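You operate a simulated robot arm through the tools that you are given. There is no shell and no other tool. Be economical: measure what you need, move in short steps, check, and stop when the job is done.

Carry out the task below with a simulated robot arm. There is one attempt and no reset: what you move stays moved.

## Task
On the top of the gauge bench, make the screw and the cap change places.

Only the result counts: the job must be done as asked and must still hold three seconds after the hand-in. Knocking over, shifting, dropping, spilling or breaking anything else fails it. A push-on lid holds only when it is set on centred and level and pressed home; a screw cap is set on level and turned clockwise until tight.

## Robot
A 7-joint arm with a two-finger parallel gripper on a trunk, on a base that drives. Base frame: it is fixed to the floor where the robot stands at the start and does not move with it; the origin is under the middle of the robot, x ahead of it, y to its left, z up. Units: mm, degrees, N and s.
With the tool pointing down near the work surface it reaches from about 460 to 920 mm from the robot's upright axis, wherever it stands. Its first joint turns from -115.0 to 115.0 degrees. Payload 3.91 kg.
Tool frame: the origin (TCP) lies between the finger pads and is the grasp point; the fingertips stand 30 mm ahead of it; z points along the fingers, y is the line along which they close. The gripper opens to 110 mm. The fingers are 20 mm wide and 10 mm thick; the gripper's body (48 by 112 mm) begins 55 mm behind the TCP.
Orientation is told as [roll, pitch, yaw] about the base's x, y, z axes, in that order, counted from this pose: with the fingers straight down and closing along the base's y, the tool's x points along the base's -x, its y along +y and its z along -z.

## Interface
- The arm moves only by the tool move_arm. Its argument "plan" is text: rows parted by semicolons, each of 7 numbers parted by spaces: the shift along the tool's x, y, z in mm, then the turn, a rotation vector about the tool's x, y, z in degrees, then the finger opening in mm, from 0 to 110. In form: dx dy dz ax ay az claw; .... A call has 1 to 20 rows; each row shifts and turns the commanded pose from where the row before left it, along the tool's axes as they then stand. A row lasts 0.2 s, in which the tool goes at most 50 mm and 8.6 degrees; a call with a longer step from one row to the next is refused whole, and so is a gripper value outside its range. A pose out of reach is approached as far as the arm can. The call stops where the force on the tool passes 40 N (or 10 N more than at its start, if that is more) or the arm is blocked; 0.2 s more then pass. The fingers move at their own pace (about 153 mm/s each) and stop on an object; they squeeze with about 30 N. The grip force told is the motor's: it shows also when the fingers shut on nothing. Time passes only in rows, and 0.2 s behind the last, so rows that do not move let the fingers close. The reply holds the time, the measured pose of the TCP, the force on the tool along the base axes, the opening and the grip force, in the units named above and with some noise, and new pictures: "views" is both (left out), scene, wrist or none.
- Cameras (640 x 400 px; columns grow to the right, rows downward): "scene" is now at [220.6, 176.5, 1451.5]; the picture's right is [-0.34, -0.94, 0.00], its down [-0.63, 0.23, -0.74] and it looks along [0.70, -0.25, -0.67] (base axes); focal length 290 px, centre (320, 200). "wrist" rides on the gripper at [72, 17, -103] in the tool frame; the picture's right is [-0.23, 0.97, 0.00], its down [-0.76, -0.18, -0.62] and it looks along [-0.61, -0.14, 0.78] (tool axes); focal length 222 px, centre (320, 200). There is no depth. A picture from a camera that has moved, and an enlarged one, comes with that camera's place and axes in the base frame and with its lens.
- move_column(by): slides the trunk up (or, below 0, down) by that many mm; the arm and the scene camera ride with it, the base frame stays. It gives what a move gives, with no picture.
- base_move(legs): drives the robot by 1 to 6 legs, each [ahead, left, turn to the left] in mm, mm and degrees, along the robot's own axes; the way and the turn of a leg run together, so that a leg with both is an arc; at most 1500 mm and 180 degrees a leg. The arm and the cameras ride along, it lands a little off, and it stops where it bumps. It gives what a move gives, and a new picture of the scene camera.
- turn_head(pan, tilt): turns the head with the scene camera to pan (to the left, within 80 degrees either way) and tilt (down, from -29 to 69), counted from straight ahead of the robot. It gives what a move gives, and a new picture of the scene camera.
- enlarge(camera, box): a new picture of the part [left, top, right, bottom] of that camera's present view, enlarged. No time passes.
- close_job(): hands the job in; it is judged then, once.

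Go step by step. Nothing tells you exact positions but the pictures and the camera data: compare them with the known pose of the tool, close in by small moves and look again before you grip or let go. The budget is 165 turns and 260 pictures, counting those below and the enlarged ones. Unless the task says otherwise, let go and move clear before handing in, and close with one line.

The tools are called after "Call:" by a JSON object that holds its "fn" and its "kwargs". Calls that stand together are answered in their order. move_arm: Moves the arm, as the interface text tells. Its arguments: {"type":"object","properties":{"plan":{"type":"string"},"views":{"type":"string","enum":["both","scene","wrist","none"]}},"required":["plan"]} The other tools are called the same way: move_column (by) slides the trunk up or down; base_move (legs) drives the base; turn_head (pan, tilt) turns the head that bears the scene camera; enlarge (camera, box) takes an enlarged picture of a part of a camera's view; close_job () hands the job in.

At the start:

```text
time_s: 0.0
position: [453.0, 162.6, 1162.2]
tool_rot: [0.0, 0.0, 0.0]
wrist_force: [-0.2, 0.4, -0.2]
width: 110.0
finger_force: 0.2
trunk travel left (down, up): [-800.0, 190.0]
robot x, y, heading: [-2.7, -1.6, 0.0]
head pan, tilt: [-19.6, 42.3]
```

scene: 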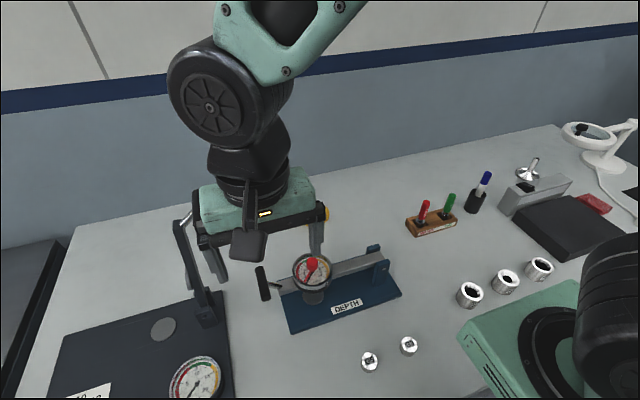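
wrist: 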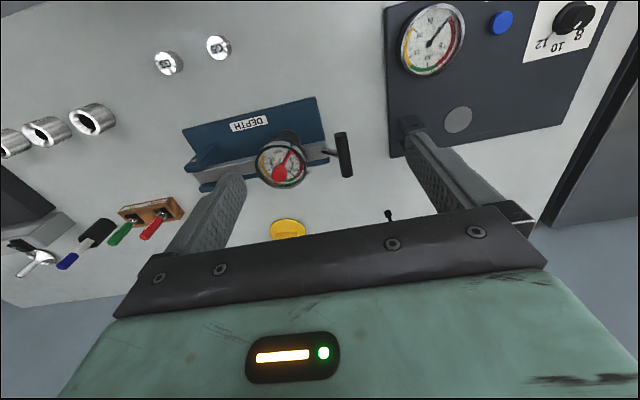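

The wrist view shows a yellow disc (probably the cap) and a small dark item (probably the screw) behind the gauge fixture. I'll take a closer look.

Call:
{"fn": "enlarge", "kwargs": {"camera": "wrist", "box": [240, 120, 440, 245]}}

Call:
{"fn": "enlarge", "kwargs": {"camera": "scene", "box": [160, 180, 480, 380]}}

```text
3.20 times, centred on (340, 182) of wrist
camera zoom: at [381.9, 178.4, 1265.2], right [0.23, 0.97, 0.0], down [0.76, -0.18, 0.62], along [0.61, -0.14, -0.78], focal length 711 px, centre (256, 256)
```

zoom: 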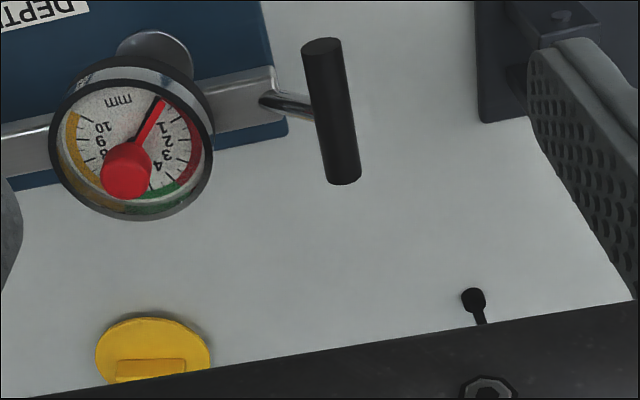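

```text
2.00 times, centred on (320, 280) of scene
camera zoom: at [220.6, 176.5, 1451.5], right [-0.34, -0.94, 0.0], down [-0.63, 0.23, -0.74], along [0.7, -0.25, -0.67], focal length 580 px, centre (320, 40)
```

zoom: 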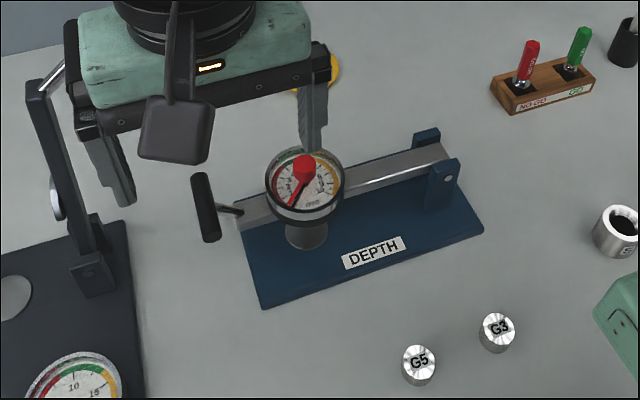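

The cap seems to be near (780, 0) and the screw near (780, 260). I'll move the arm forward, staying high, to see them clearly.

Call:
{"fn": "move_arm", "kwargs": {"plan": "-40 0 0 0 0 0 110;-40 0 0 0 0 0 110;-40 0 0 0 0 0 110;-40 0 0 0 0 0 110;-30 0 0 0 0 0 110"}}

```text
time_s: 1.2
position: [643.1, 159.9, 1161.3]
tool_rot: [0.0, 0.0, 0.0]
wrist_force: [0.1, -0.7, 0.5]
width: 110.2
finger_force: 0.0
trunk travel left (down, up): [-800.0, 190.0]
robot x, y, heading: [-1.6, -2.0, 0.2]
head pan, tilt: [-19.6, 42.3]
camera scene: at [220.3, 176.5, 1451.5], right [-0.34, -0.94, 0.0], down [-0.63, 0.23, -0.74], along [0.7, -0.25, -0.67], focal length 290 px, centre (320, 200)
camera wrist: at [572.4, 176.0, 1264.5], right [0.23, 0.97, 0.0], down [0.76, -0.18, 0.62], along [0.61, -0.14, -0.78], focal length 222 px, centre (320, 200)
```

scene: 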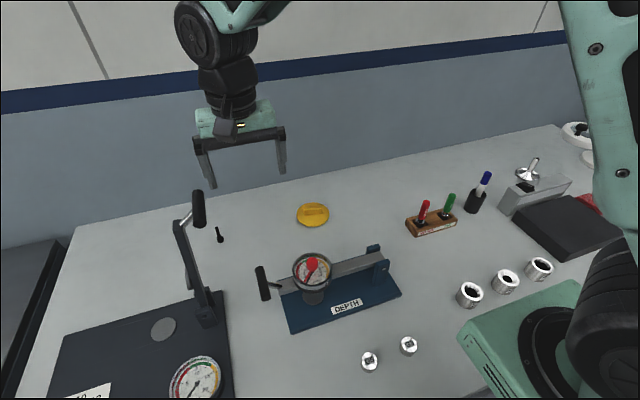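
wrist: 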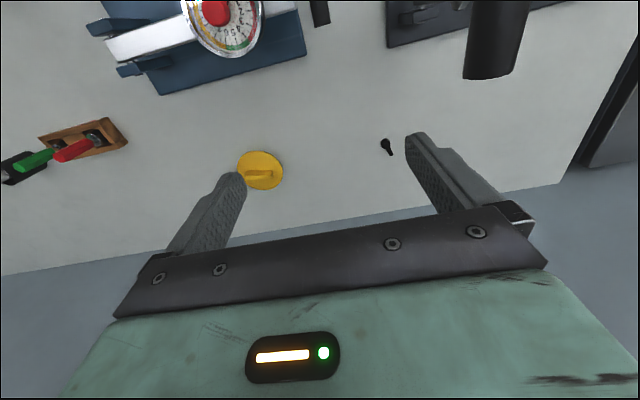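

Call:
{"fn": "enlarge", "kwargs": {"camera": "wrist", "box": [220, 100, 440, 238]}}

Call:
{"fn": "enlarge", "kwargs": {"camera": "scene", "box": [180, 170, 360, 282]}}

```text
2.90 times, centred on (330, 169) of wrist
camera zoom: at [572.4, 176.0, 1264.5], right [0.23, 0.97, 0.0], down [0.76, -0.18, 0.62], along [0.61, -0.14, -0.78], focal length 644 px, centre (291, 290)
```

zoom: 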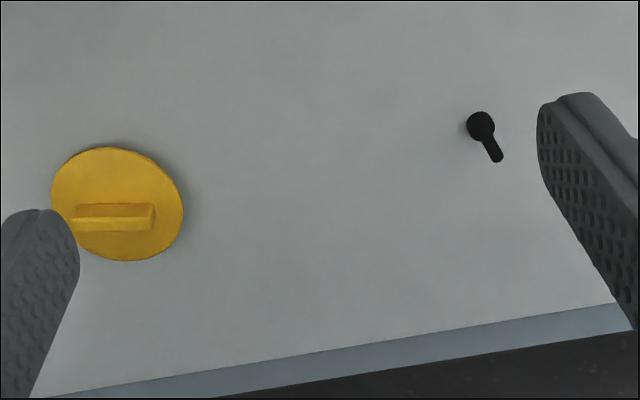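

```text
3.56 times, centred on (270, 226) of scene
camera zoom: at [220.3, 176.5, 1451.5], right [-0.34, -0.94, 0.0], down [-0.63, 0.23, -0.74], along [0.7, -0.25, -0.67], focal length 1030 px, centre (498, 108)
```

zoom: 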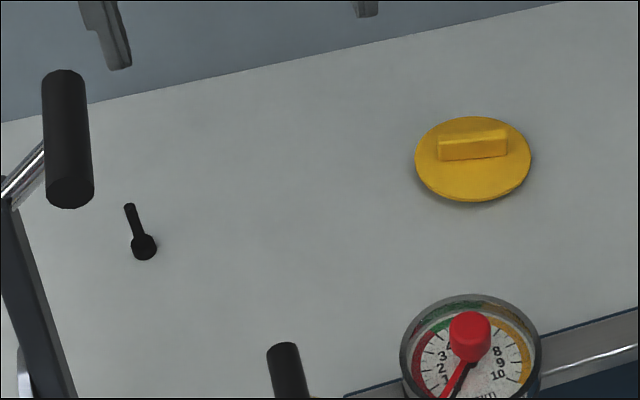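

The screw stands on its head at about (783, 258), and it's about 50 mm tall. The cap is about 96 mm across at (787, -4), and its grip bar runs almost along y. I'll hover over the cap with the hand turned so the fingers straddle the bar.

Call:
{"fn": "move_arm", "kwargs": {"plan": "-29 -33 0 0 0 0 110;-29 -33 0 0 0 0 110;-29 -33 0 0 0 0 110;-29 -33 0 0 0 0 110;-28 -32 0 0 0 0 110;0 0 10 0 0 -8.2 110;0 0 10 0 0 -8.2 110;0 0 10 0 0 -8.2 110;0 0 10 0 0 -8.2 80;0 0 10 0 0 -8.2 80;0 0 10 0 0 -8.2 80;0 0 10 0 0 -8.2 80;0 0 10 0 0 -8.2 80;0 0 10 0 0 -8.2 80;0 0 10 0 0 -8.2 80;0 0 30 0 0 0 80;0 0 30 0 0 0 80"}}

```text
time_s: 4.8
position: [785.7, -1.6, 1003.4]
tool_rot: [0.0, -0.1, 82.1]
wrist_force: [-0.2, 0.2, 0.6]
width: 80.2
finger_force: 0.1
trunk travel left (down, up): [-800.0, 190.0]
robot x, y, heading: [2.3, -0.1, -0.0]
head pan, tilt: [-19.6, 42.3]
camera scene: at [220.3, 176.5, 1451.6], right [-0.34, -0.94, 0.0], down [-0.63, 0.23, -0.74], along [0.7, -0.25, -0.67], focal length 290 px, centre (320, 200)
camera wrist: at [761.1, -71.3, 1106.2], right [-0.93, 0.36, 0.0], down [0.28, 0.73, 0.62], along [0.22, 0.58, -0.78], focal length 222 px, centre (320, 200)
```

scene: 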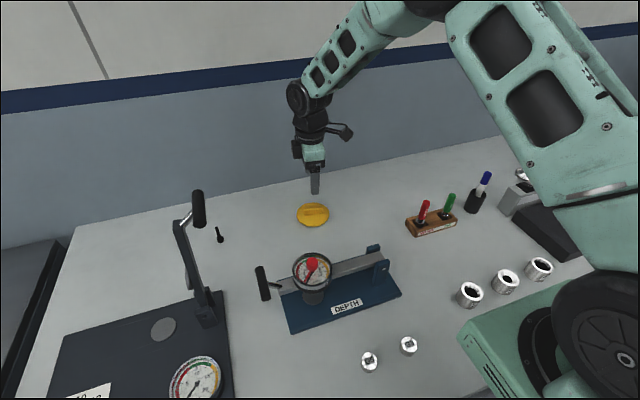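
wrist: 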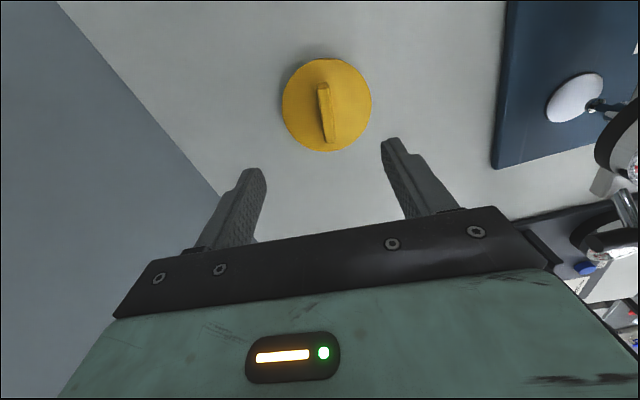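

Call:
{"fn": "enlarge", "kwargs": {"camera": "wrist", "box": [230, 40, 430, 165]}}

```text
3.20 times, centred on (330, 102) of wrist
camera zoom: at [761.1, -71.3, 1106.2], right [-0.93, 0.36, 0.0], down [0.28, 0.73, 0.62], along [0.22, 0.58, -0.78], focal length 711 px, centre (288, 512)
```

zoom: 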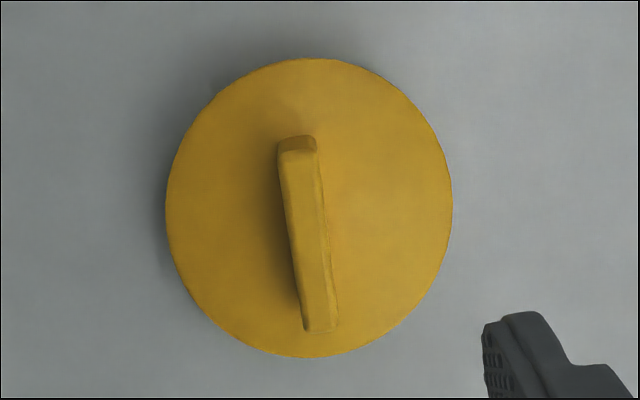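

Call:
{"fn": "move_arm", "kwargs": {"plan": "0 0 0 0 0 5 60;1.2 5.4 20 0 0 0 50;0 0 30 0 0 0 50;0 0 28 0 0 0 50;0 0 0 0 0 0 50"}}

Call:
{"fn": "enlarge", "kwargs": {"camera": "scene", "box": [260, 160, 360, 222]}}

```text
time_s: 6.0
position: [783.3, -1.0, 924.0]
tool_rot: [0.0, 0.1, 77.0]
wrist_force: [-0.6, 0.8, 0.0]
width: 50.2
finger_force: 0.1
trunk travel left (down, up): [-800.0, 190.0]
robot x, y, heading: [-0.0, 4.0, -0.2]
head pan, tilt: [-19.6, 42.3]
camera scene: at [220.6, 176.5, 1451.5], right [-0.34, -0.94, 0.0], down [-0.63, 0.23, -0.74], along [0.7, -0.25, -0.67], focal length 290 px, centre (320, 200)
camera wrist: at [750.1, -68.3, 1027.1], right [-0.9, 0.44, 0.0], down [0.34, 0.7, 0.62], along [0.27, 0.56, -0.78], focal length 222 px, centre (320, 200)
```

scene: 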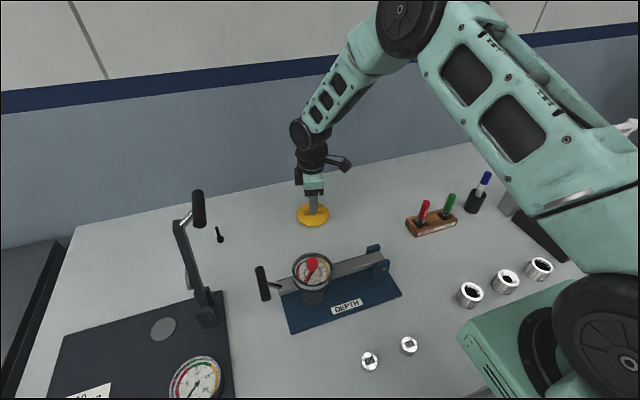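
wrist: 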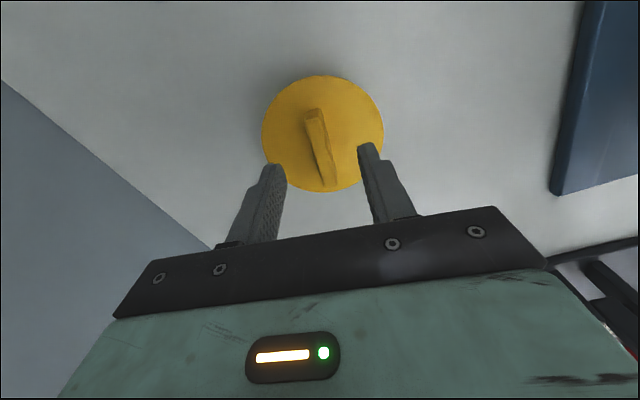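

```text
6.40 times, centred on (310, 191) of scene
camera zoom: at [220.6, 176.5, 1451.5], right [-0.34, -0.94, 0.0], down [-0.63, 0.23, -0.74], along [0.7, -0.25, -0.67], focal length 1855 px, centre (384, 258)
```

zoom: 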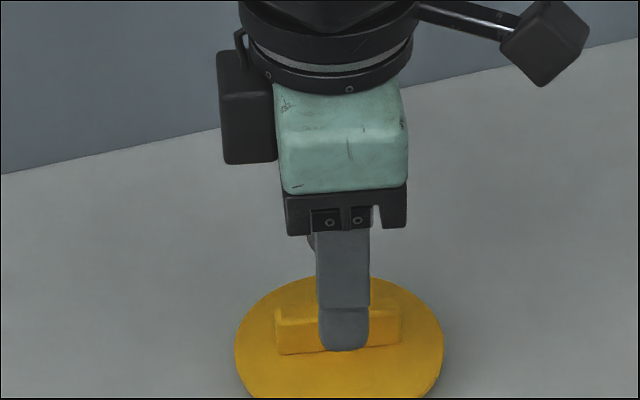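

Call:
{"fn": "move_arm", "kwargs": {"plan": "3.7 2.1 0 0 0 2 50;0 0 14 0 0 0 50;0 0 13 0 0 0 50;0 0 0 0 0 0 50"}}

Call:
{"fn": "enlarge", "kwargs": {"camera": "scene", "box": [260, 160, 360, 222]}}

Call:
{"fn": "enlarge", "kwargs": {"camera": "wrist", "box": [220, 80, 420, 205]}}

```text
time_s: 7.0
position: [778.7, -5.9, 897.5]
tool_rot: [0.1, 0.0, 75.0]
wrist_force: [-1.0, -0.1, -0.2]
width: 49.9
finger_force: 0.0
trunk travel left (down, up): [-800.0, 190.0]
robot x, y, heading: [2.7, 0.5, 0.1]
head pan, tilt: [-19.6, 42.3]
camera scene: at [220.6, 176.5, 1451.5], right [-0.34, -0.94, 0.0], down [-0.63, 0.23, -0.74], along [0.7, -0.25, -0.67], focal length 290 px, centre (320, 200)
camera wrist: at [745.4, -72.0, 1000.5], right [-0.88, 0.47, 0.0], down [0.37, 0.69, 0.62], along [0.29, 0.55, -0.78], focal length 222 px, centre (320, 200)
```

scene: 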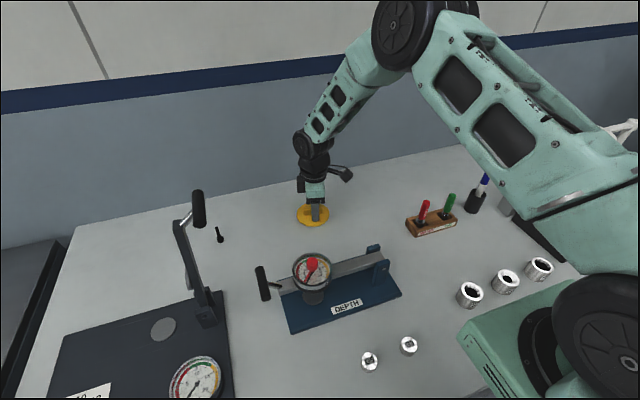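
wrist: 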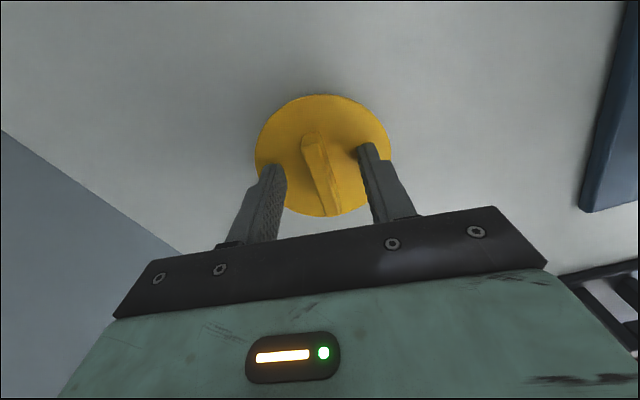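

```text
6.40 times, centred on (310, 191) of scene
camera zoom: at [220.6, 176.5, 1451.5], right [-0.34, -0.94, 0.0], down [-0.63, 0.23, -0.74], along [0.7, -0.25, -0.67], focal length 1855 px, centre (384, 258)
```

zoom: 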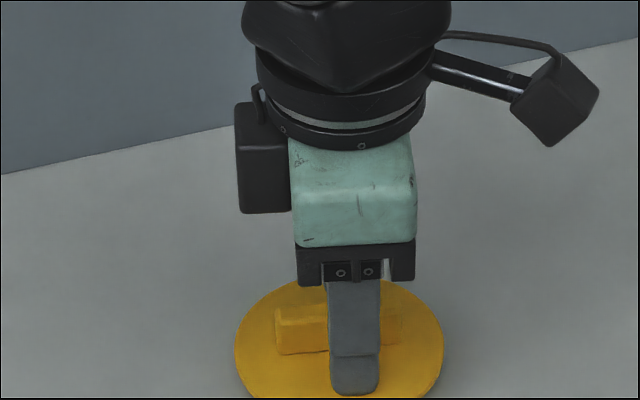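

```text
3.20 times, centred on (320, 142) of wrist
camera zoom: at [745.4, -72.0, 1000.5], right [-0.88, 0.47, 0.0], down [0.37, 0.69, 0.62], along [0.29, 0.55, -0.78], focal length 711 px, centre (320, 384)
```

zoom: 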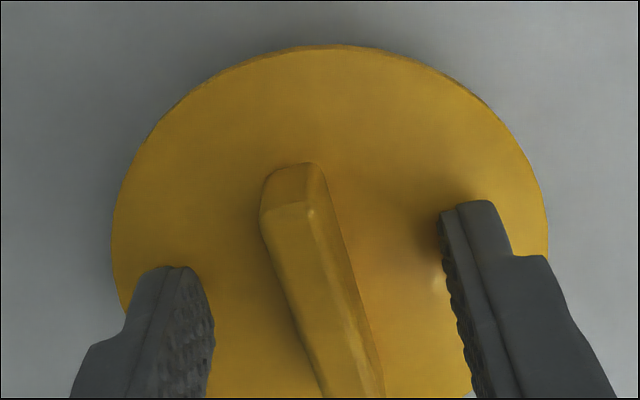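

Fingers straddle the bar and line up with it. I'll lower slightly and close.

Call:
{"fn": "move_arm", "kwargs": {"plan": "-4 0 2 0 0 0 50;0 0 2 0 0 0 50;0 0 0 0 0 0 30;0 0 0 0 0 0 10;0 0 0 0 0 0 5;0 0 0 0 0 0 5;0 0 0 0 0 0 5"}}

Call:
{"fn": "enlarge", "kwargs": {"camera": "wrist", "box": [220, 80, 420, 205]}}

```text
time_s: 8.6
position: [781.4, 0.1, 896.3]
tool_rot: [-0.3, -0.2, 75.0]
wrist_force: [10.1, 3.4, 36.6]
width: 17.3
finger_force: 12.6
trunk travel left (down, up): [-800.0, 190.0]
robot x, y, heading: [1.1, 1.0, -0.0]
head pan, tilt: [-19.6, 42.3]
camera scene: at [219.5, 176.7, 1451.8], right [-0.34, -0.94, 0.0], down [-0.63, 0.23, -0.74], along [0.7, -0.25, -0.67], focal length 290 px, centre (320, 200)
camera wrist: at [746.8, -66.6, 998.9], right [-0.88, 0.47, -0.01], down [0.36, 0.69, 0.63], along [0.3, 0.55, -0.78], focal length 222 px, centre (320, 200)
```

scene: 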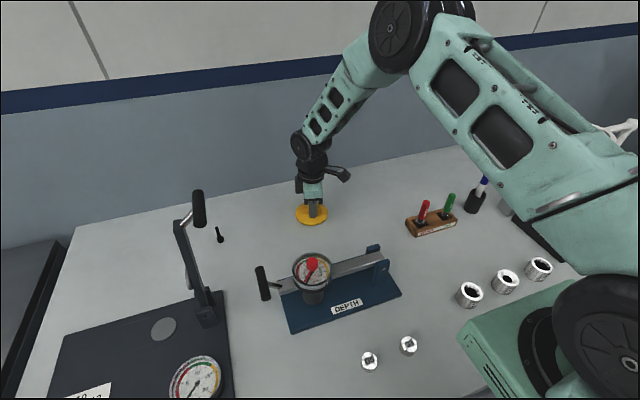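
wrist: 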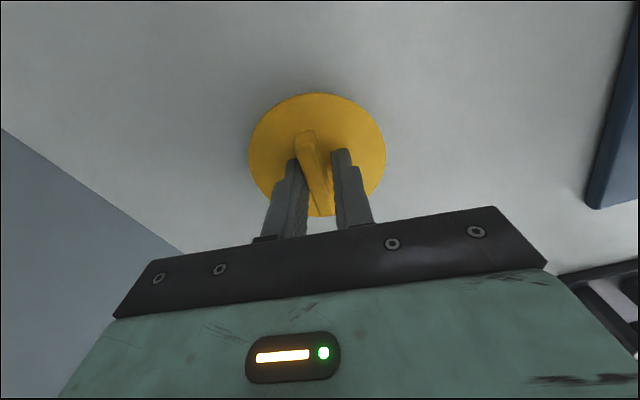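

```text
3.20 times, centred on (320, 142) of wrist
camera zoom: at [746.8, -66.6, 998.9], right [-0.88, 0.47, -0.01], down [0.36, 0.69, 0.63], along [0.3, 0.55, -0.78], focal length 711 px, centre (320, 384)
```

zoom: 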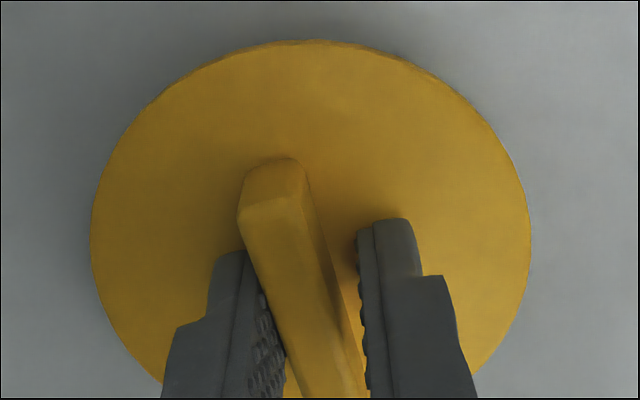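

Call:
{"fn": "move_arm", "kwargs": {"plan": "0 0 -1.5 0 0 0 5;0 0 0 0 0 0 5;0 0 0 0 0 0 5;0 0 0 0 0 0 5"}}

Call:
{"fn": "enlarge", "kwargs": {"camera": "wrist", "box": [220, 80, 420, 205]}}

```text
time_s: 9.6
position: [780.2, -1.3, 895.8]
tool_rot: [-0.1, 0.1, 75.0]
wrist_force: [6.4, 1.7, 24.3]
width: 15.6
finger_force: 11.1
trunk travel left (down, up): [-800.0, 190.0]
robot x, y, heading: [-5.6, -1.4, -0.1]
head pan, tilt: [-19.6, 42.3]
camera scene: at [219.8, 176.6, 1451.6], right [-0.34, -0.94, 0.0], down [-0.63, 0.23, -0.74], along [0.7, -0.25, -0.67], focal length 290 px, centre (320, 200)
camera wrist: at [746.2, -67.8, 999.3], right [-0.88, 0.47, 0.0], down [0.37, 0.69, 0.62], along [0.29, 0.55, -0.78], focal length 222 px, centre (320, 200)
```

scene: 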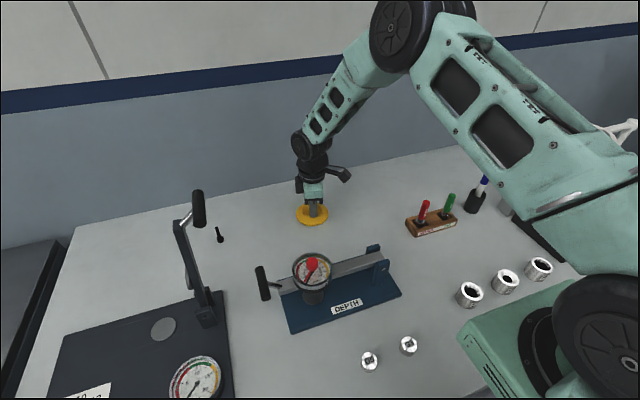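
wrist: 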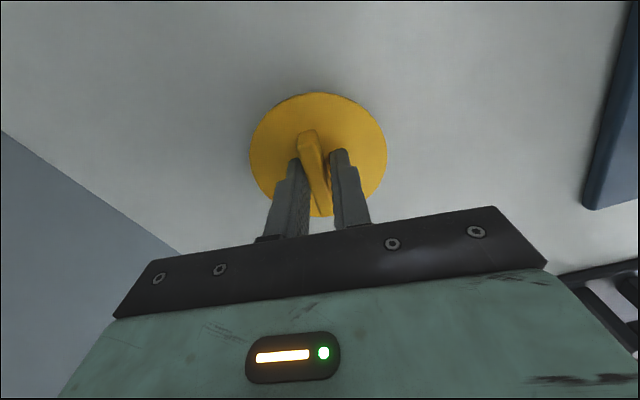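

```text
3.20 times, centred on (320, 142) of wrist
camera zoom: at [746.2, -67.8, 999.3], right [-0.88, 0.47, 0.0], down [0.37, 0.69, 0.62], along [0.29, 0.55, -0.78], focal length 711 px, centre (320, 384)
```

zoom: 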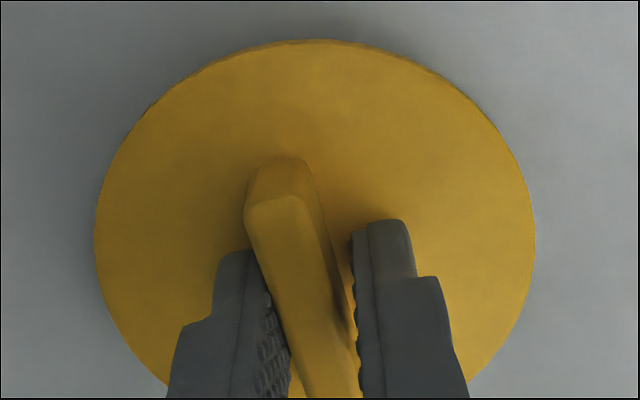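

Call:
{"fn": "move_arm", "kwargs": {"plan": "0 0 -2.5 0 0 0 5;0 0 0 0 0 0 5;0 0 0 0 0 0 5;0 0 0 0 0 0 5", "views": "none"}}

```text
time_s: 10.6
position: [779.4, -2.1, 896.2]
tool_rot: [0.1, 0.1, 75.0]
wrist_force: [-0.8, -2.2, 3.9]
width: 10.8
finger_force: 30.1
trunk travel left (down, up): [-800.0, 190.0]
robot x, y, heading: [-1.8, -3.3, 0.1]
head pan, tilt: [-19.6, 42.3]
```

Call:
{"fn": "move_arm", "kwargs": {"plan": "0 0 -10 0 0 0 5;0 0 -20 0 0 0 5;0 0 -20 0 0 0 5;0 0 0 0 0 0 5"}}

Call:
{"fn": "enlarge", "kwargs": {"camera": "scene", "box": [260, 160, 360, 222]}}

```text
time_s: 11.6
position: [779.8, -1.5, 946.6]
tool_rot: [0.1, 0.0, 74.8]
wrist_force: [-0.1, -0.7, -0.5]
width: 10.8
finger_force: 30.0
trunk travel left (down, up): [-800.0, 190.0]
robot x, y, heading: [-1.1, -1.9, -0.1]
head pan, tilt: [-19.6, 42.3]
camera scene: at [220.7, 176.6, 1451.5], right [-0.34, -0.94, 0.0], down [-0.63, 0.23, -0.74], along [0.7, -0.25, -0.67], focal length 290 px, centre (320, 200)
camera wrist: at [746.1, -67.3, 1050.4], right [-0.88, 0.47, 0.0], down [0.37, 0.69, 0.62], along [0.29, 0.55, -0.78], focal length 222 px, centre (320, 200)
```

scene: 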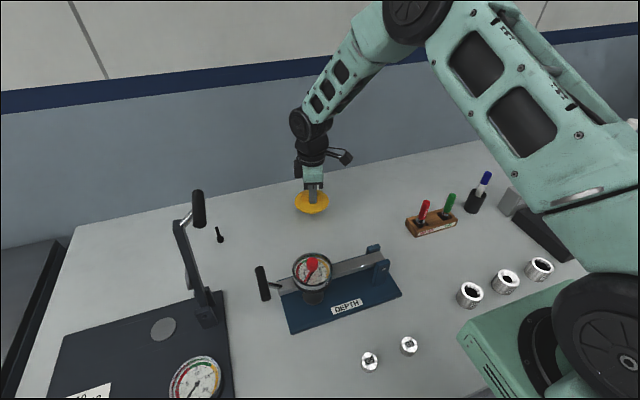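
wrist: 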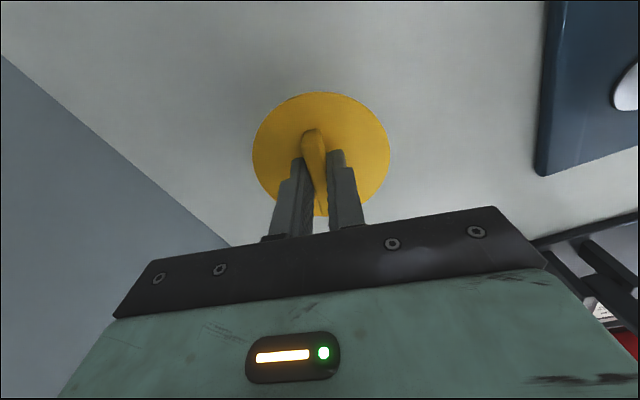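

```text
6.40 times, centred on (310, 191) of scene
camera zoom: at [220.7, 176.6, 1451.5], right [-0.34, -0.94, 0.0], down [-0.63, 0.23, -0.74], along [0.7, -0.25, -0.67], focal length 1855 px, centre (384, 258)
```

zoom: 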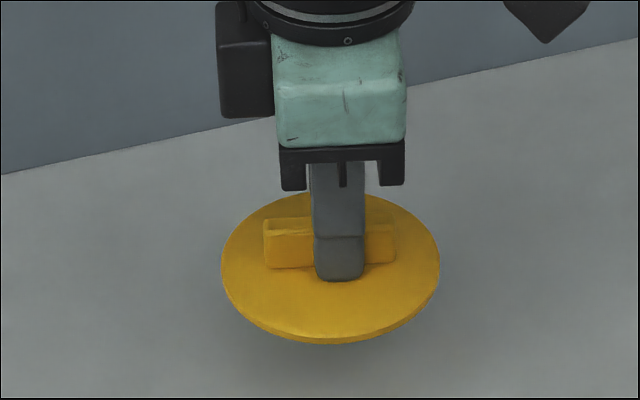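

Cap is held level, with its centre about 4 mm +y of the TCP, so its home is about (780.5, 2.5). I'll park it in between, near y = 125.

Call:
{"fn": "move_arm", "kwargs": {"plan": "-30.4 8.2 0 0 0 0 5;-30.4 8.2 0 0 0 0 5;-30.4 8.2 0 0 0 0 5;-30.4 8.2 0 0 0 0 5;0 0 0 0 0 0 5;0 0 25 0 0 0 5;0 0 18 0 0 0 5;0 0 4 0 0 0 5;0 0 2 0 0 0 5;0 0 0 0 0 0 5"}}

Call:
{"fn": "enlarge", "kwargs": {"camera": "scene", "box": [200, 160, 360, 260]}}

```text
time_s: 13.8
position: [779.7, 125.5, 898.2]
tool_rot: [0.1, 0.0, 75.0]
wrist_force: [0.0, -0.1, -0.4]
width: 11.1
finger_force: 30.2
trunk travel left (down, up): [-800.0, 190.0]
robot x, y, heading: [2.3, 2.6, 0.1]
head pan, tilt: [-19.6, 42.3]
camera scene: at [220.7, 176.6, 1451.5], right [-0.34, -0.94, 0.0], down [-0.63, 0.23, -0.74], along [0.7, -0.25, -0.67], focal length 290 px, centre (320, 200)
camera wrist: at [746.3, 59.9, 1001.0], right [-0.88, 0.47, 0.0], down [0.37, 0.69, 0.62], along [0.29, 0.55, -0.78], focal length 222 px, centre (320, 200)
```

scene: 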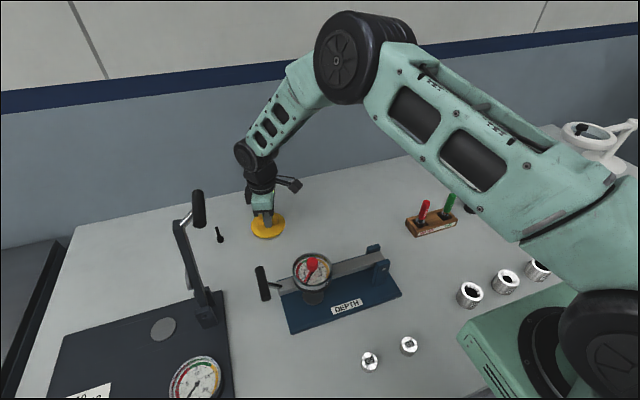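
wrist: 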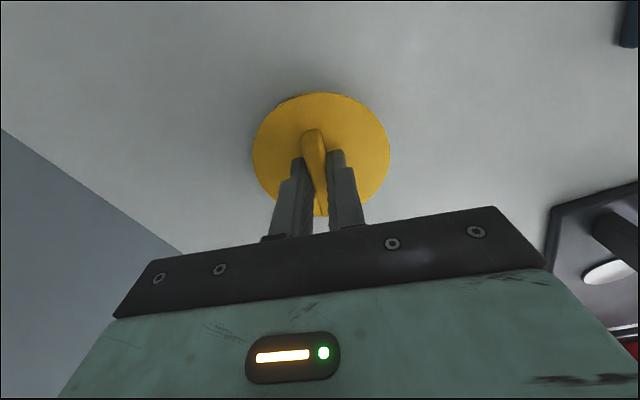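

```text
4.00 times, centred on (280, 210) of scene
camera zoom: at [220.7, 176.6, 1451.5], right [-0.34, -0.94, 0.0], down [-0.63, 0.23, -0.74], along [0.7, -0.25, -0.67], focal length 1159 px, centre (480, 160)
```

zoom: 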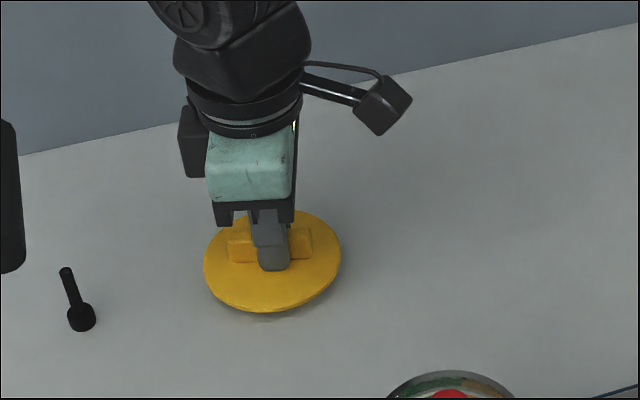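

Call:
{"fn": "move_arm", "kwargs": {"plan": "0 0 1 0 0 0 5;0 0 1 0 0 0 5;0 0 0 0 0 0 5", "views": "none"}}

```text
time_s: 14.6
position: [780.5, 126.2, 897.8]
tool_rot: [-0.1, -0.1, 75.0]
wrist_force: [-1.6, 0.4, 9.2]
width: 10.7
finger_force: 29.8
trunk travel left (down, up): [-800.0, 190.0]
robot x, y, heading: [-3.3, -0.6, -0.2]
head pan, tilt: [-19.6, 42.3]
```

Call:
{"fn": "move_arm", "kwargs": {"plan": "0 0 0 0 0 0 30;0 0 -2 0 0 0 40;0 0 0 0 0 0 40;0 0 -30 0 0 0 40;0 0 -40 0 0 0 40;0 0 -40 0 0 0 40;0 0 0 0 0 0 40"}}

Call:
{"fn": "enlarge", "kwargs": {"camera": "wrist", "box": [200, 40, 440, 190]}}

```text
time_s: 16.2
position: [781.6, 125.7, 1012.7]
tool_rot: [0.1, 0.0, 75.0]
wrist_force: [0.0, 0.0, 0.1]
width: 40.0
finger_force: 0.1
trunk travel left (down, up): [-800.0, 190.0]
robot x, y, heading: [0.9, -0.8, 0.0]
head pan, tilt: [-19.6, 42.3]
camera scene: at [220.7, 176.6, 1451.5], right [-0.34, -0.94, 0.0], down [-0.63, 0.23, -0.74], along [0.7, -0.25, -0.67], focal length 290 px, centre (320, 200)
camera wrist: at [746.9, 59.6, 1114.6], right [-0.88, 0.47, 0.0], down [0.37, 0.69, 0.62], along [0.29, 0.55, -0.78], focal length 222 px, centre (320, 200)
```

scene: 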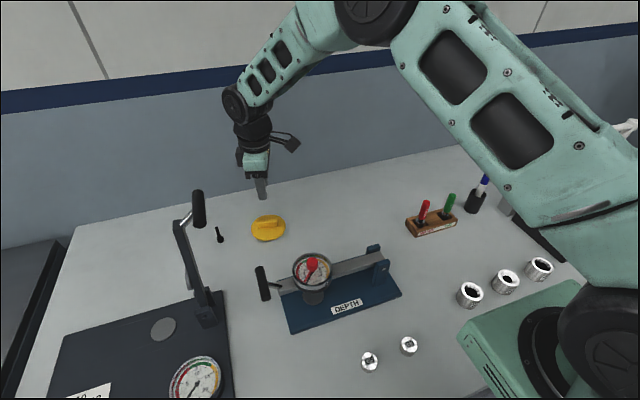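
wrist: 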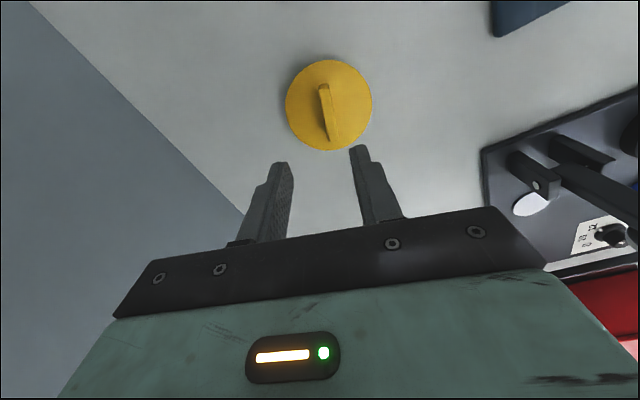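

```text
2.67 times, centred on (320, 115) of wrist
camera zoom: at [746.9, 59.6, 1114.6], right [-0.88, 0.47, 0.0], down [0.37, 0.69, 0.62], along [0.29, 0.55, -0.78], focal length 592 px, centre (320, 427)
```

zoom: 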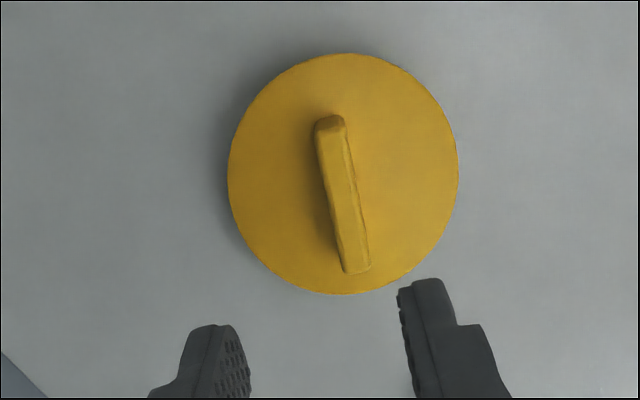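

Cap is parked. I'll move over toward the screw at hover height, checking clearance to the tall lever.

Call:
{"fn": "move_arm", "kwargs": {"plan": "-25 6.8 0 0 0 0 60;-25 6.8 0 0 0 0 60;-25 6.8 0 0 0 0 60;-26 6.8 0 0 0 0 60;-26 6.8 0 0 0 0 60;0 0 0 0 0 0 60"}}

Call:
{"fn": "enlarge", "kwargs": {"camera": "wrist", "box": [220, 40, 420, 165]}}

Call:
{"fn": "enlarge", "kwargs": {"camera": "scene", "box": [140, 60, 340, 260]}}

```text
time_s: 17.6
position: [781.2, 257.7, 1009.8]
tool_rot: [0.0, 0.0, 74.9]
wrist_force: [1.1, 0.2, -0.6]
width: 59.9
finger_force: 0.1
trunk travel left (down, up): [-800.0, 190.0]
robot x, y, heading: [1.6, 0.1, 0.2]
head pan, tilt: [-19.6, 42.3]
camera scene: at [220.6, 176.6, 1451.5], right [-0.34, -0.94, 0.0], down [-0.63, 0.23, -0.74], along [0.7, -0.25, -0.67], focal length 290 px, centre (320, 200)
camera wrist: at [746.8, 191.8, 1112.7], right [-0.88, 0.47, 0.0], down [0.37, 0.69, 0.62], along [0.29, 0.55, -0.78], focal length 222 px, centre (320, 200)
```

scene: 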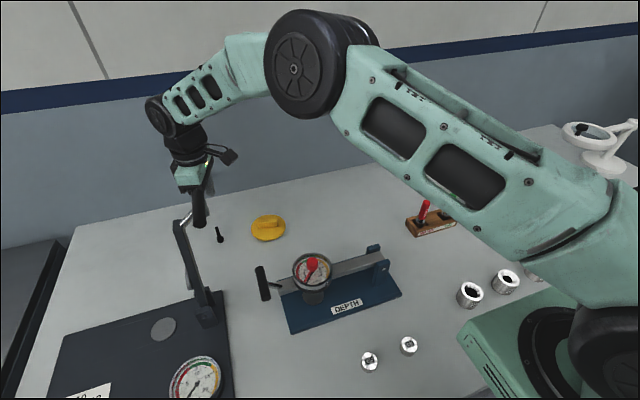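
wrist: 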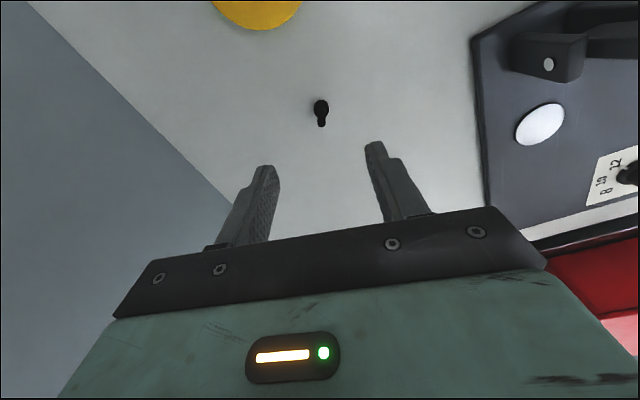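

```text
3.20 times, centred on (320, 102) of wrist
camera zoom: at [746.8, 191.8, 1112.7], right [-0.88, 0.47, 0.0], down [0.37, 0.69, 0.62], along [0.29, 0.55, -0.78], focal length 711 px, centre (320, 512)
```

zoom: 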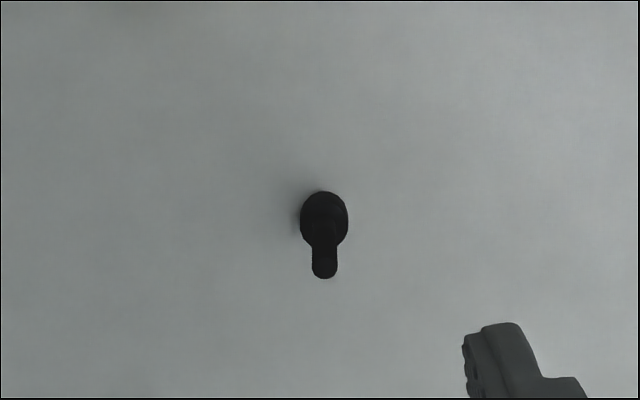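

```text
2.00 times, centred on (240, 160) of scene
camera zoom: at [220.6, 176.6, 1451.5], right [-0.34, -0.94, 0.0], down [-0.63, 0.23, -0.74], along [0.7, -0.25, -0.67], focal length 580 px, centre (480, 280)
```

zoom: 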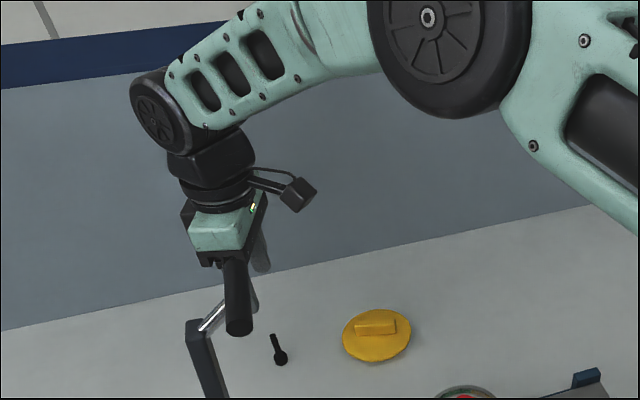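

Call:
{"fn": "move_arm", "kwargs": {"plan": "-1.2 1.2 30 0 0 0 50;0 0 40 0 0 0 50;0 0 20 0 0 0 50;0 0 0 0 0 0 50"}}

Call:
{"fn": "enlarge", "kwargs": {"camera": "wrist", "box": [220, 80, 420, 205]}}

```text
time_s: 18.6
position: [781.7, 261.6, 920.0]
tool_rot: [0.0, 0.1, 75.1]
wrist_force: [0.2, -0.3, -0.8]
width: 50.1
finger_force: 0.1
trunk travel left (down, up): [-800.0, 190.0]
robot x, y, heading: [-1.7, 2.2, -0.1]
head pan, tilt: [-19.6, 42.3]
camera scene: at [220.6, 176.6, 1451.5], right [-0.34, -0.94, 0.0], down [-0.63, 0.23, -0.74], along [0.7, -0.25, -0.67], focal length 290 px, centre (320, 200)
camera wrist: at [746.5, 194.4, 1022.4], right [-0.88, 0.47, 0.0], down [0.37, 0.69, 0.62], along [0.29, 0.55, -0.78], focal length 222 px, centre (320, 200)
```

scene: 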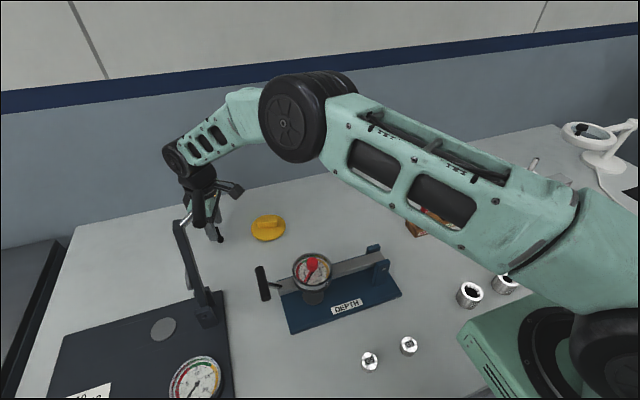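
wrist: 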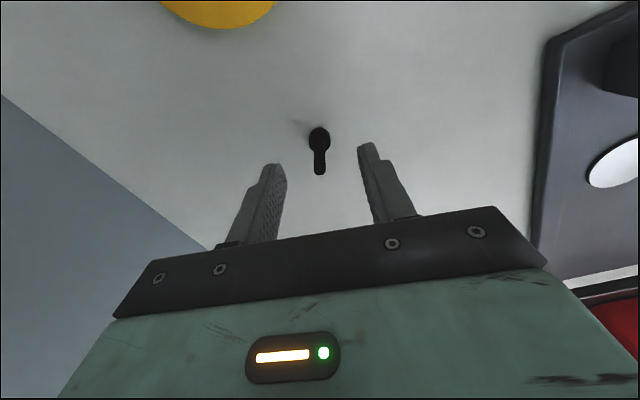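

```text
3.20 times, centred on (320, 142) of wrist
camera zoom: at [746.5, 194.4, 1022.4], right [-0.88, 0.47, 0.0], down [0.37, 0.69, 0.62], along [0.29, 0.55, -0.78], focal length 711 px, centre (320, 384)
```

zoom: 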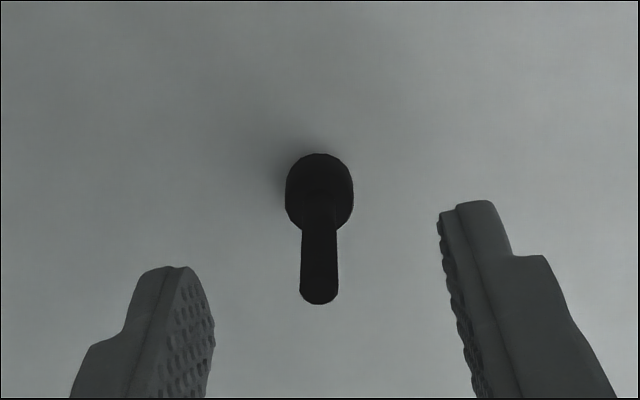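

Centred on the screw. I'll go down around it and grip the head.

Call:
{"fn": "move_arm", "kwargs": {"plan": "0 0 15 0 0 0 44;0 0 12 0 0 0 40;0 0 6 0 0 0 40;0 0 0 0 0 0 40"}}

Call:
{"fn": "enlarge", "kwargs": {"camera": "wrist", "box": [220, 80, 420, 205]}}

```text
time_s: 19.6
position: [780.2, 258.5, 885.7]
tool_rot: [0.0, 0.0, 74.9]
wrist_force: [0.5, 0.6, -0.2]
width: 39.9
finger_force: 0.0
trunk travel left (down, up): [-800.0, 190.0]
robot x, y, heading: [-0.8, 1.4, 0.0]
head pan, tilt: [-19.6, 42.3]
camera scene: at [220.6, 176.6, 1451.5], right [-0.34, -0.94, 0.0], down [-0.63, 0.23, -0.74], along [0.7, -0.25, -0.67], focal length 290 px, centre (320, 200)
camera wrist: at [746.4, 192.6, 989.1], right [-0.88, 0.47, 0.0], down [0.37, 0.69, 0.62], along [0.29, 0.55, -0.78], focal length 222 px, centre (320, 200)
```

scene: 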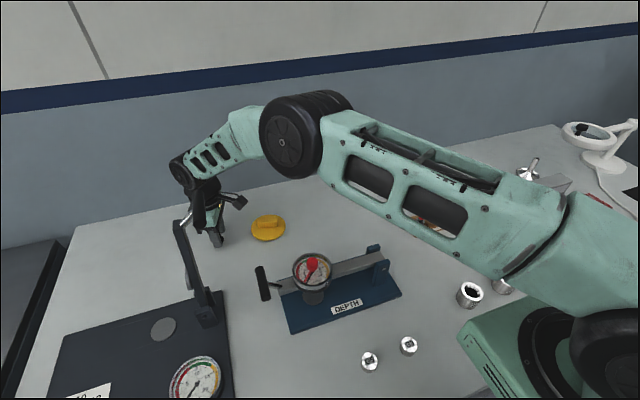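
wrist: 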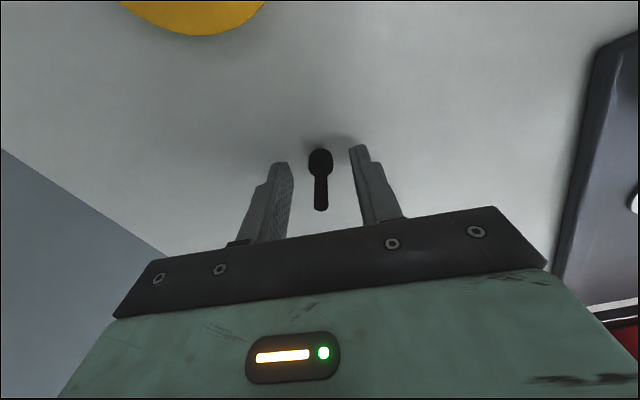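

```text
3.20 times, centred on (320, 142) of wrist
camera zoom: at [746.4, 192.6, 989.1], right [-0.88, 0.47, 0.0], down [0.37, 0.69, 0.62], along [0.29, 0.55, -0.78], focal length 711 px, centre (320, 384)
```

zoom: 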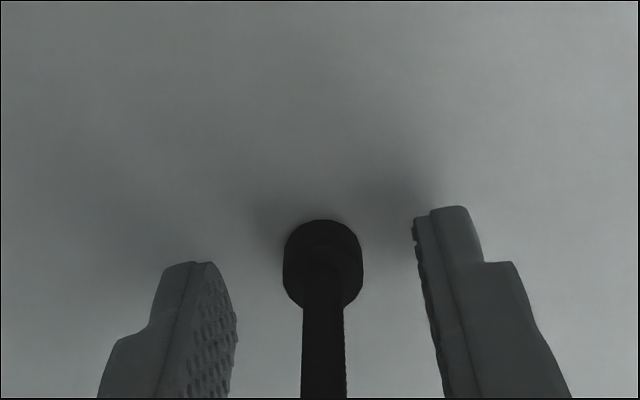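

Call:
{"fn": "move_arm", "kwargs": {"plan": "0 0 0 0 0 0 30;0 0 0 0 0 0 20;0 0 0 0 0 0 10;0 0 0 0 0 0 5;0 0 0 0 0 0 5", "views": "none"}}

Call:
{"fn": "enlarge", "kwargs": {"camera": "wrist", "box": [220, 80, 420, 205]}}

```text
time_s: 20.8
position: [781.2, 258.7, 886.3]
tool_rot: [0.0, 0.0, 75.0]
wrist_force: [-0.1, -0.4, -0.4]
width: 15.2
finger_force: 30.0
trunk travel left (down, up): [-800.0, 190.0]
robot x, y, heading: [3.7, -0.3, -0.1]
head pan, tilt: [-19.6, 42.3]
```

```text
3.20 times, centred on (320, 142) of wrist
camera zoom: at [746.4, 192.6, 989.3], right [-0.88, 0.47, 0.0], down [0.37, 0.69, 0.62], along [0.29, 0.55, -0.78], focal length 711 px, centre (320, 384)
```

zoom: 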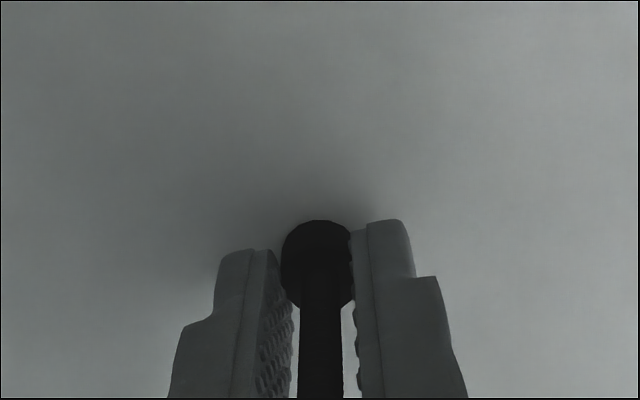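

Call:
{"fn": "move_arm", "kwargs": {"plan": "0 0 -10 0 0 0 5;0 0 -30 0 0 0 5;0 0 -40 0 0 0 5;0 0 0 0 0 0 5;41.15 -11 0 0 0 0 5;41.15 -11 0 0 0 0 5;41.15 -11 0 0 0 0 5;41.15 -11 0 0 0 0 5;41.15 -11 0 0 0 0 5;41.15 -11 0 0 0 0 5;0 0 0 0 0 0 5"}}

Call:
{"fn": "enlarge", "kwargs": {"camera": "wrist", "box": [220, 80, 420, 205]}}

Call:
{"fn": "enlarge", "kwargs": {"camera": "scene", "box": [200, 140, 360, 240]}}

```text
time_s: 23.2
position: [777.4, 1.7, 963.2]
tool_rot: [-0.1, 0.1, 75.0]
wrist_force: [0.8, -0.2, -0.4]
width: 15.0
finger_force: 30.2
trunk travel left (down, up): [-800.0, 190.0]
robot x, y, heading: [-1.0, -0.4, -0.1]
head pan, tilt: [-19.6, 42.3]
camera scene: at [220.7, 176.5, 1451.5], right [-0.34, -0.94, 0.0], down [-0.63, 0.23, -0.74], along [0.7, -0.25, -0.67], focal length 290 px, centre (320, 200)
camera wrist: at [743.6, -63.7, 1066.3], right [-0.88, 0.47, 0.0], down [0.37, 0.69, 0.62], along [0.29, 0.55, -0.78], focal length 222 px, centre (320, 200)
```

scene: 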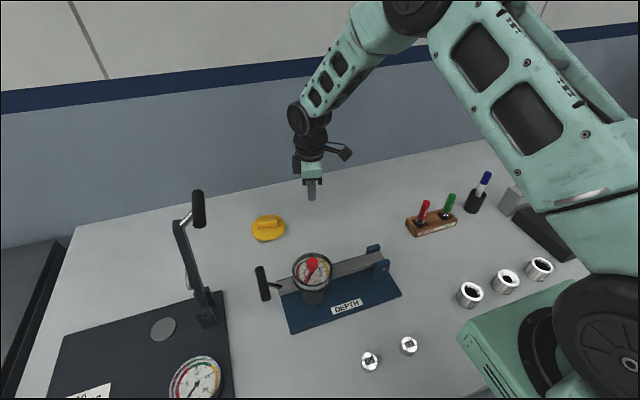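
wrist: 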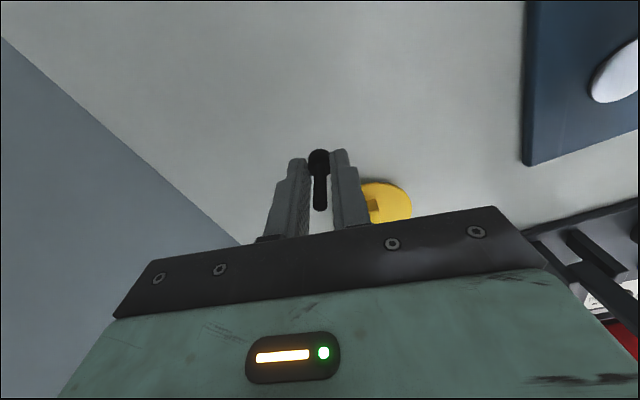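

```text
3.20 times, centred on (320, 142) of wrist
camera zoom: at [743.6, -63.7, 1066.3], right [-0.88, 0.47, 0.0], down [0.37, 0.69, 0.62], along [0.29, 0.55, -0.78], focal length 711 px, centre (320, 384)
```

zoom: 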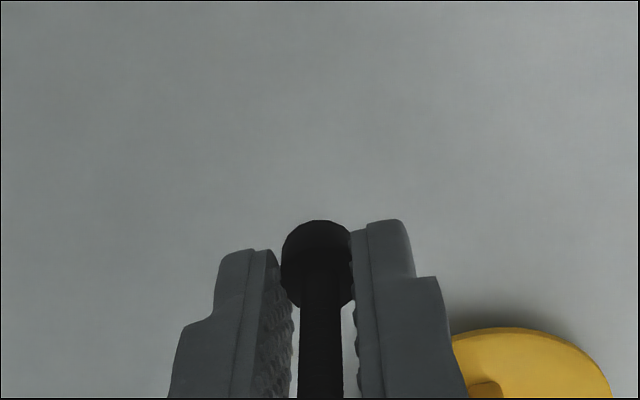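

```text
4.00 times, centred on (280, 190) of scene
camera zoom: at [220.7, 176.5, 1451.5], right [-0.34, -0.94, 0.0], down [-0.63, 0.23, -0.74], along [0.7, -0.25, -0.67], focal length 1159 px, centre (480, 240)
```

zoom: 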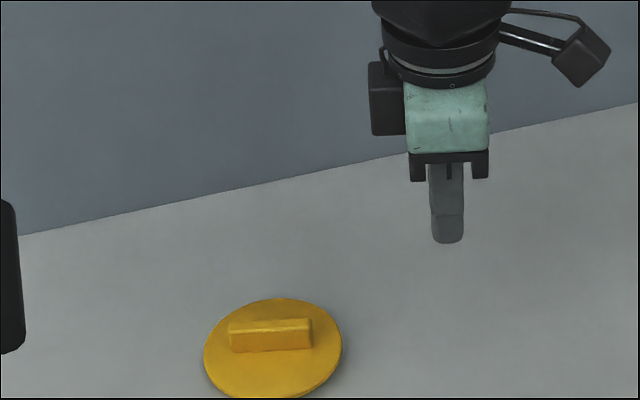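

Call:
{"fn": "move_arm", "kwargs": {"plan": "-3.3 -3.3 0 0 0 0 5;0 0 35 0 0 0 5;0 0 30 0 0 0 5;0 0 8 0 0 0 5;0 0 0 0 0 0 5;0 0 0 0 0 0 5"}}

Call:
{"fn": "enlarge", "kwargs": {"camera": "wrist", "box": [220, 80, 420, 205]}}

```text
time_s: 24.6
position: [781.5, 4.1, 891.7]
tool_rot: [0.0, 0.0, 75.0]
wrist_force: [-0.6, 0.1, -0.7]
width: 15.0
finger_force: 29.9
trunk travel left (down, up): [-800.0, 190.0]
robot x, y, heading: [-2.8, 0.9, -0.1]
head pan, tilt: [-19.6, 42.3]
camera scene: at [220.7, 176.5, 1451.5], right [-0.34, -0.94, 0.0], down [-0.63, 0.23, -0.74], along [0.7, -0.25, -0.67], focal length 290 px, centre (320, 200)
camera wrist: at [747.4, -61.3, 994.9], right [-0.88, 0.47, 0.0], down [0.37, 0.69, 0.62], along [0.29, 0.55, -0.78], focal length 222 px, centre (320, 200)
```

scene: 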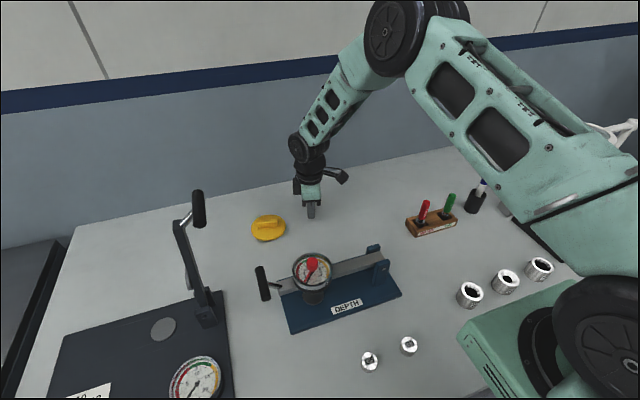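
wrist: 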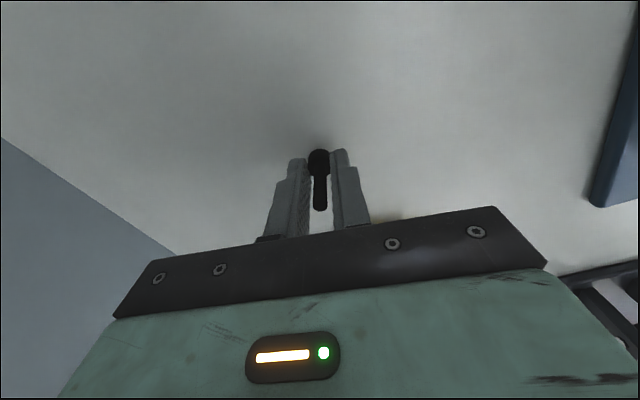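

```text
3.20 times, centred on (320, 142) of wrist
camera zoom: at [747.4, -61.3, 994.9], right [-0.88, 0.47, 0.0], down [0.37, 0.69, 0.62], along [0.29, 0.55, -0.78], focal length 711 px, centre (320, 384)
```

zoom: 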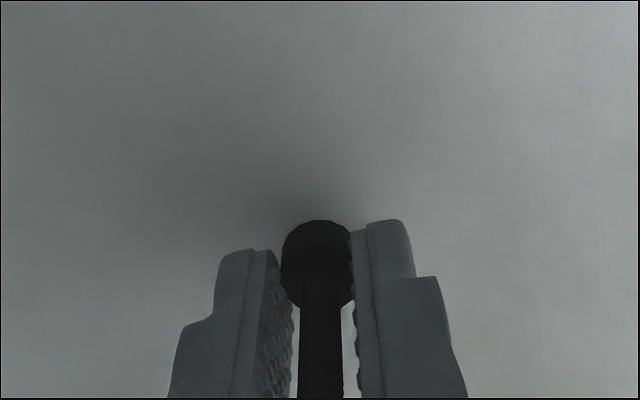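

Call:
{"fn": "move_arm", "kwargs": {"plan": "0 0 3 0 0 0 5;0 0 1.5 0 0 0 5;0 0 1 0 0 0 5;0 0 0 0 0 0 5", "views": "none"}}

```text
time_s: 25.6
position: [781.5, 5.4, 887.0]
tool_rot: [0.0, 0.0, 75.0]
wrist_force: [-0.4, -0.3, -1.4]
width: 15.3
finger_force: 30.3
trunk travel left (down, up): [-800.0, 190.0]
robot x, y, heading: [-1.6, -0.4, -0.2]
head pan, tilt: [-19.6, 42.3]
```

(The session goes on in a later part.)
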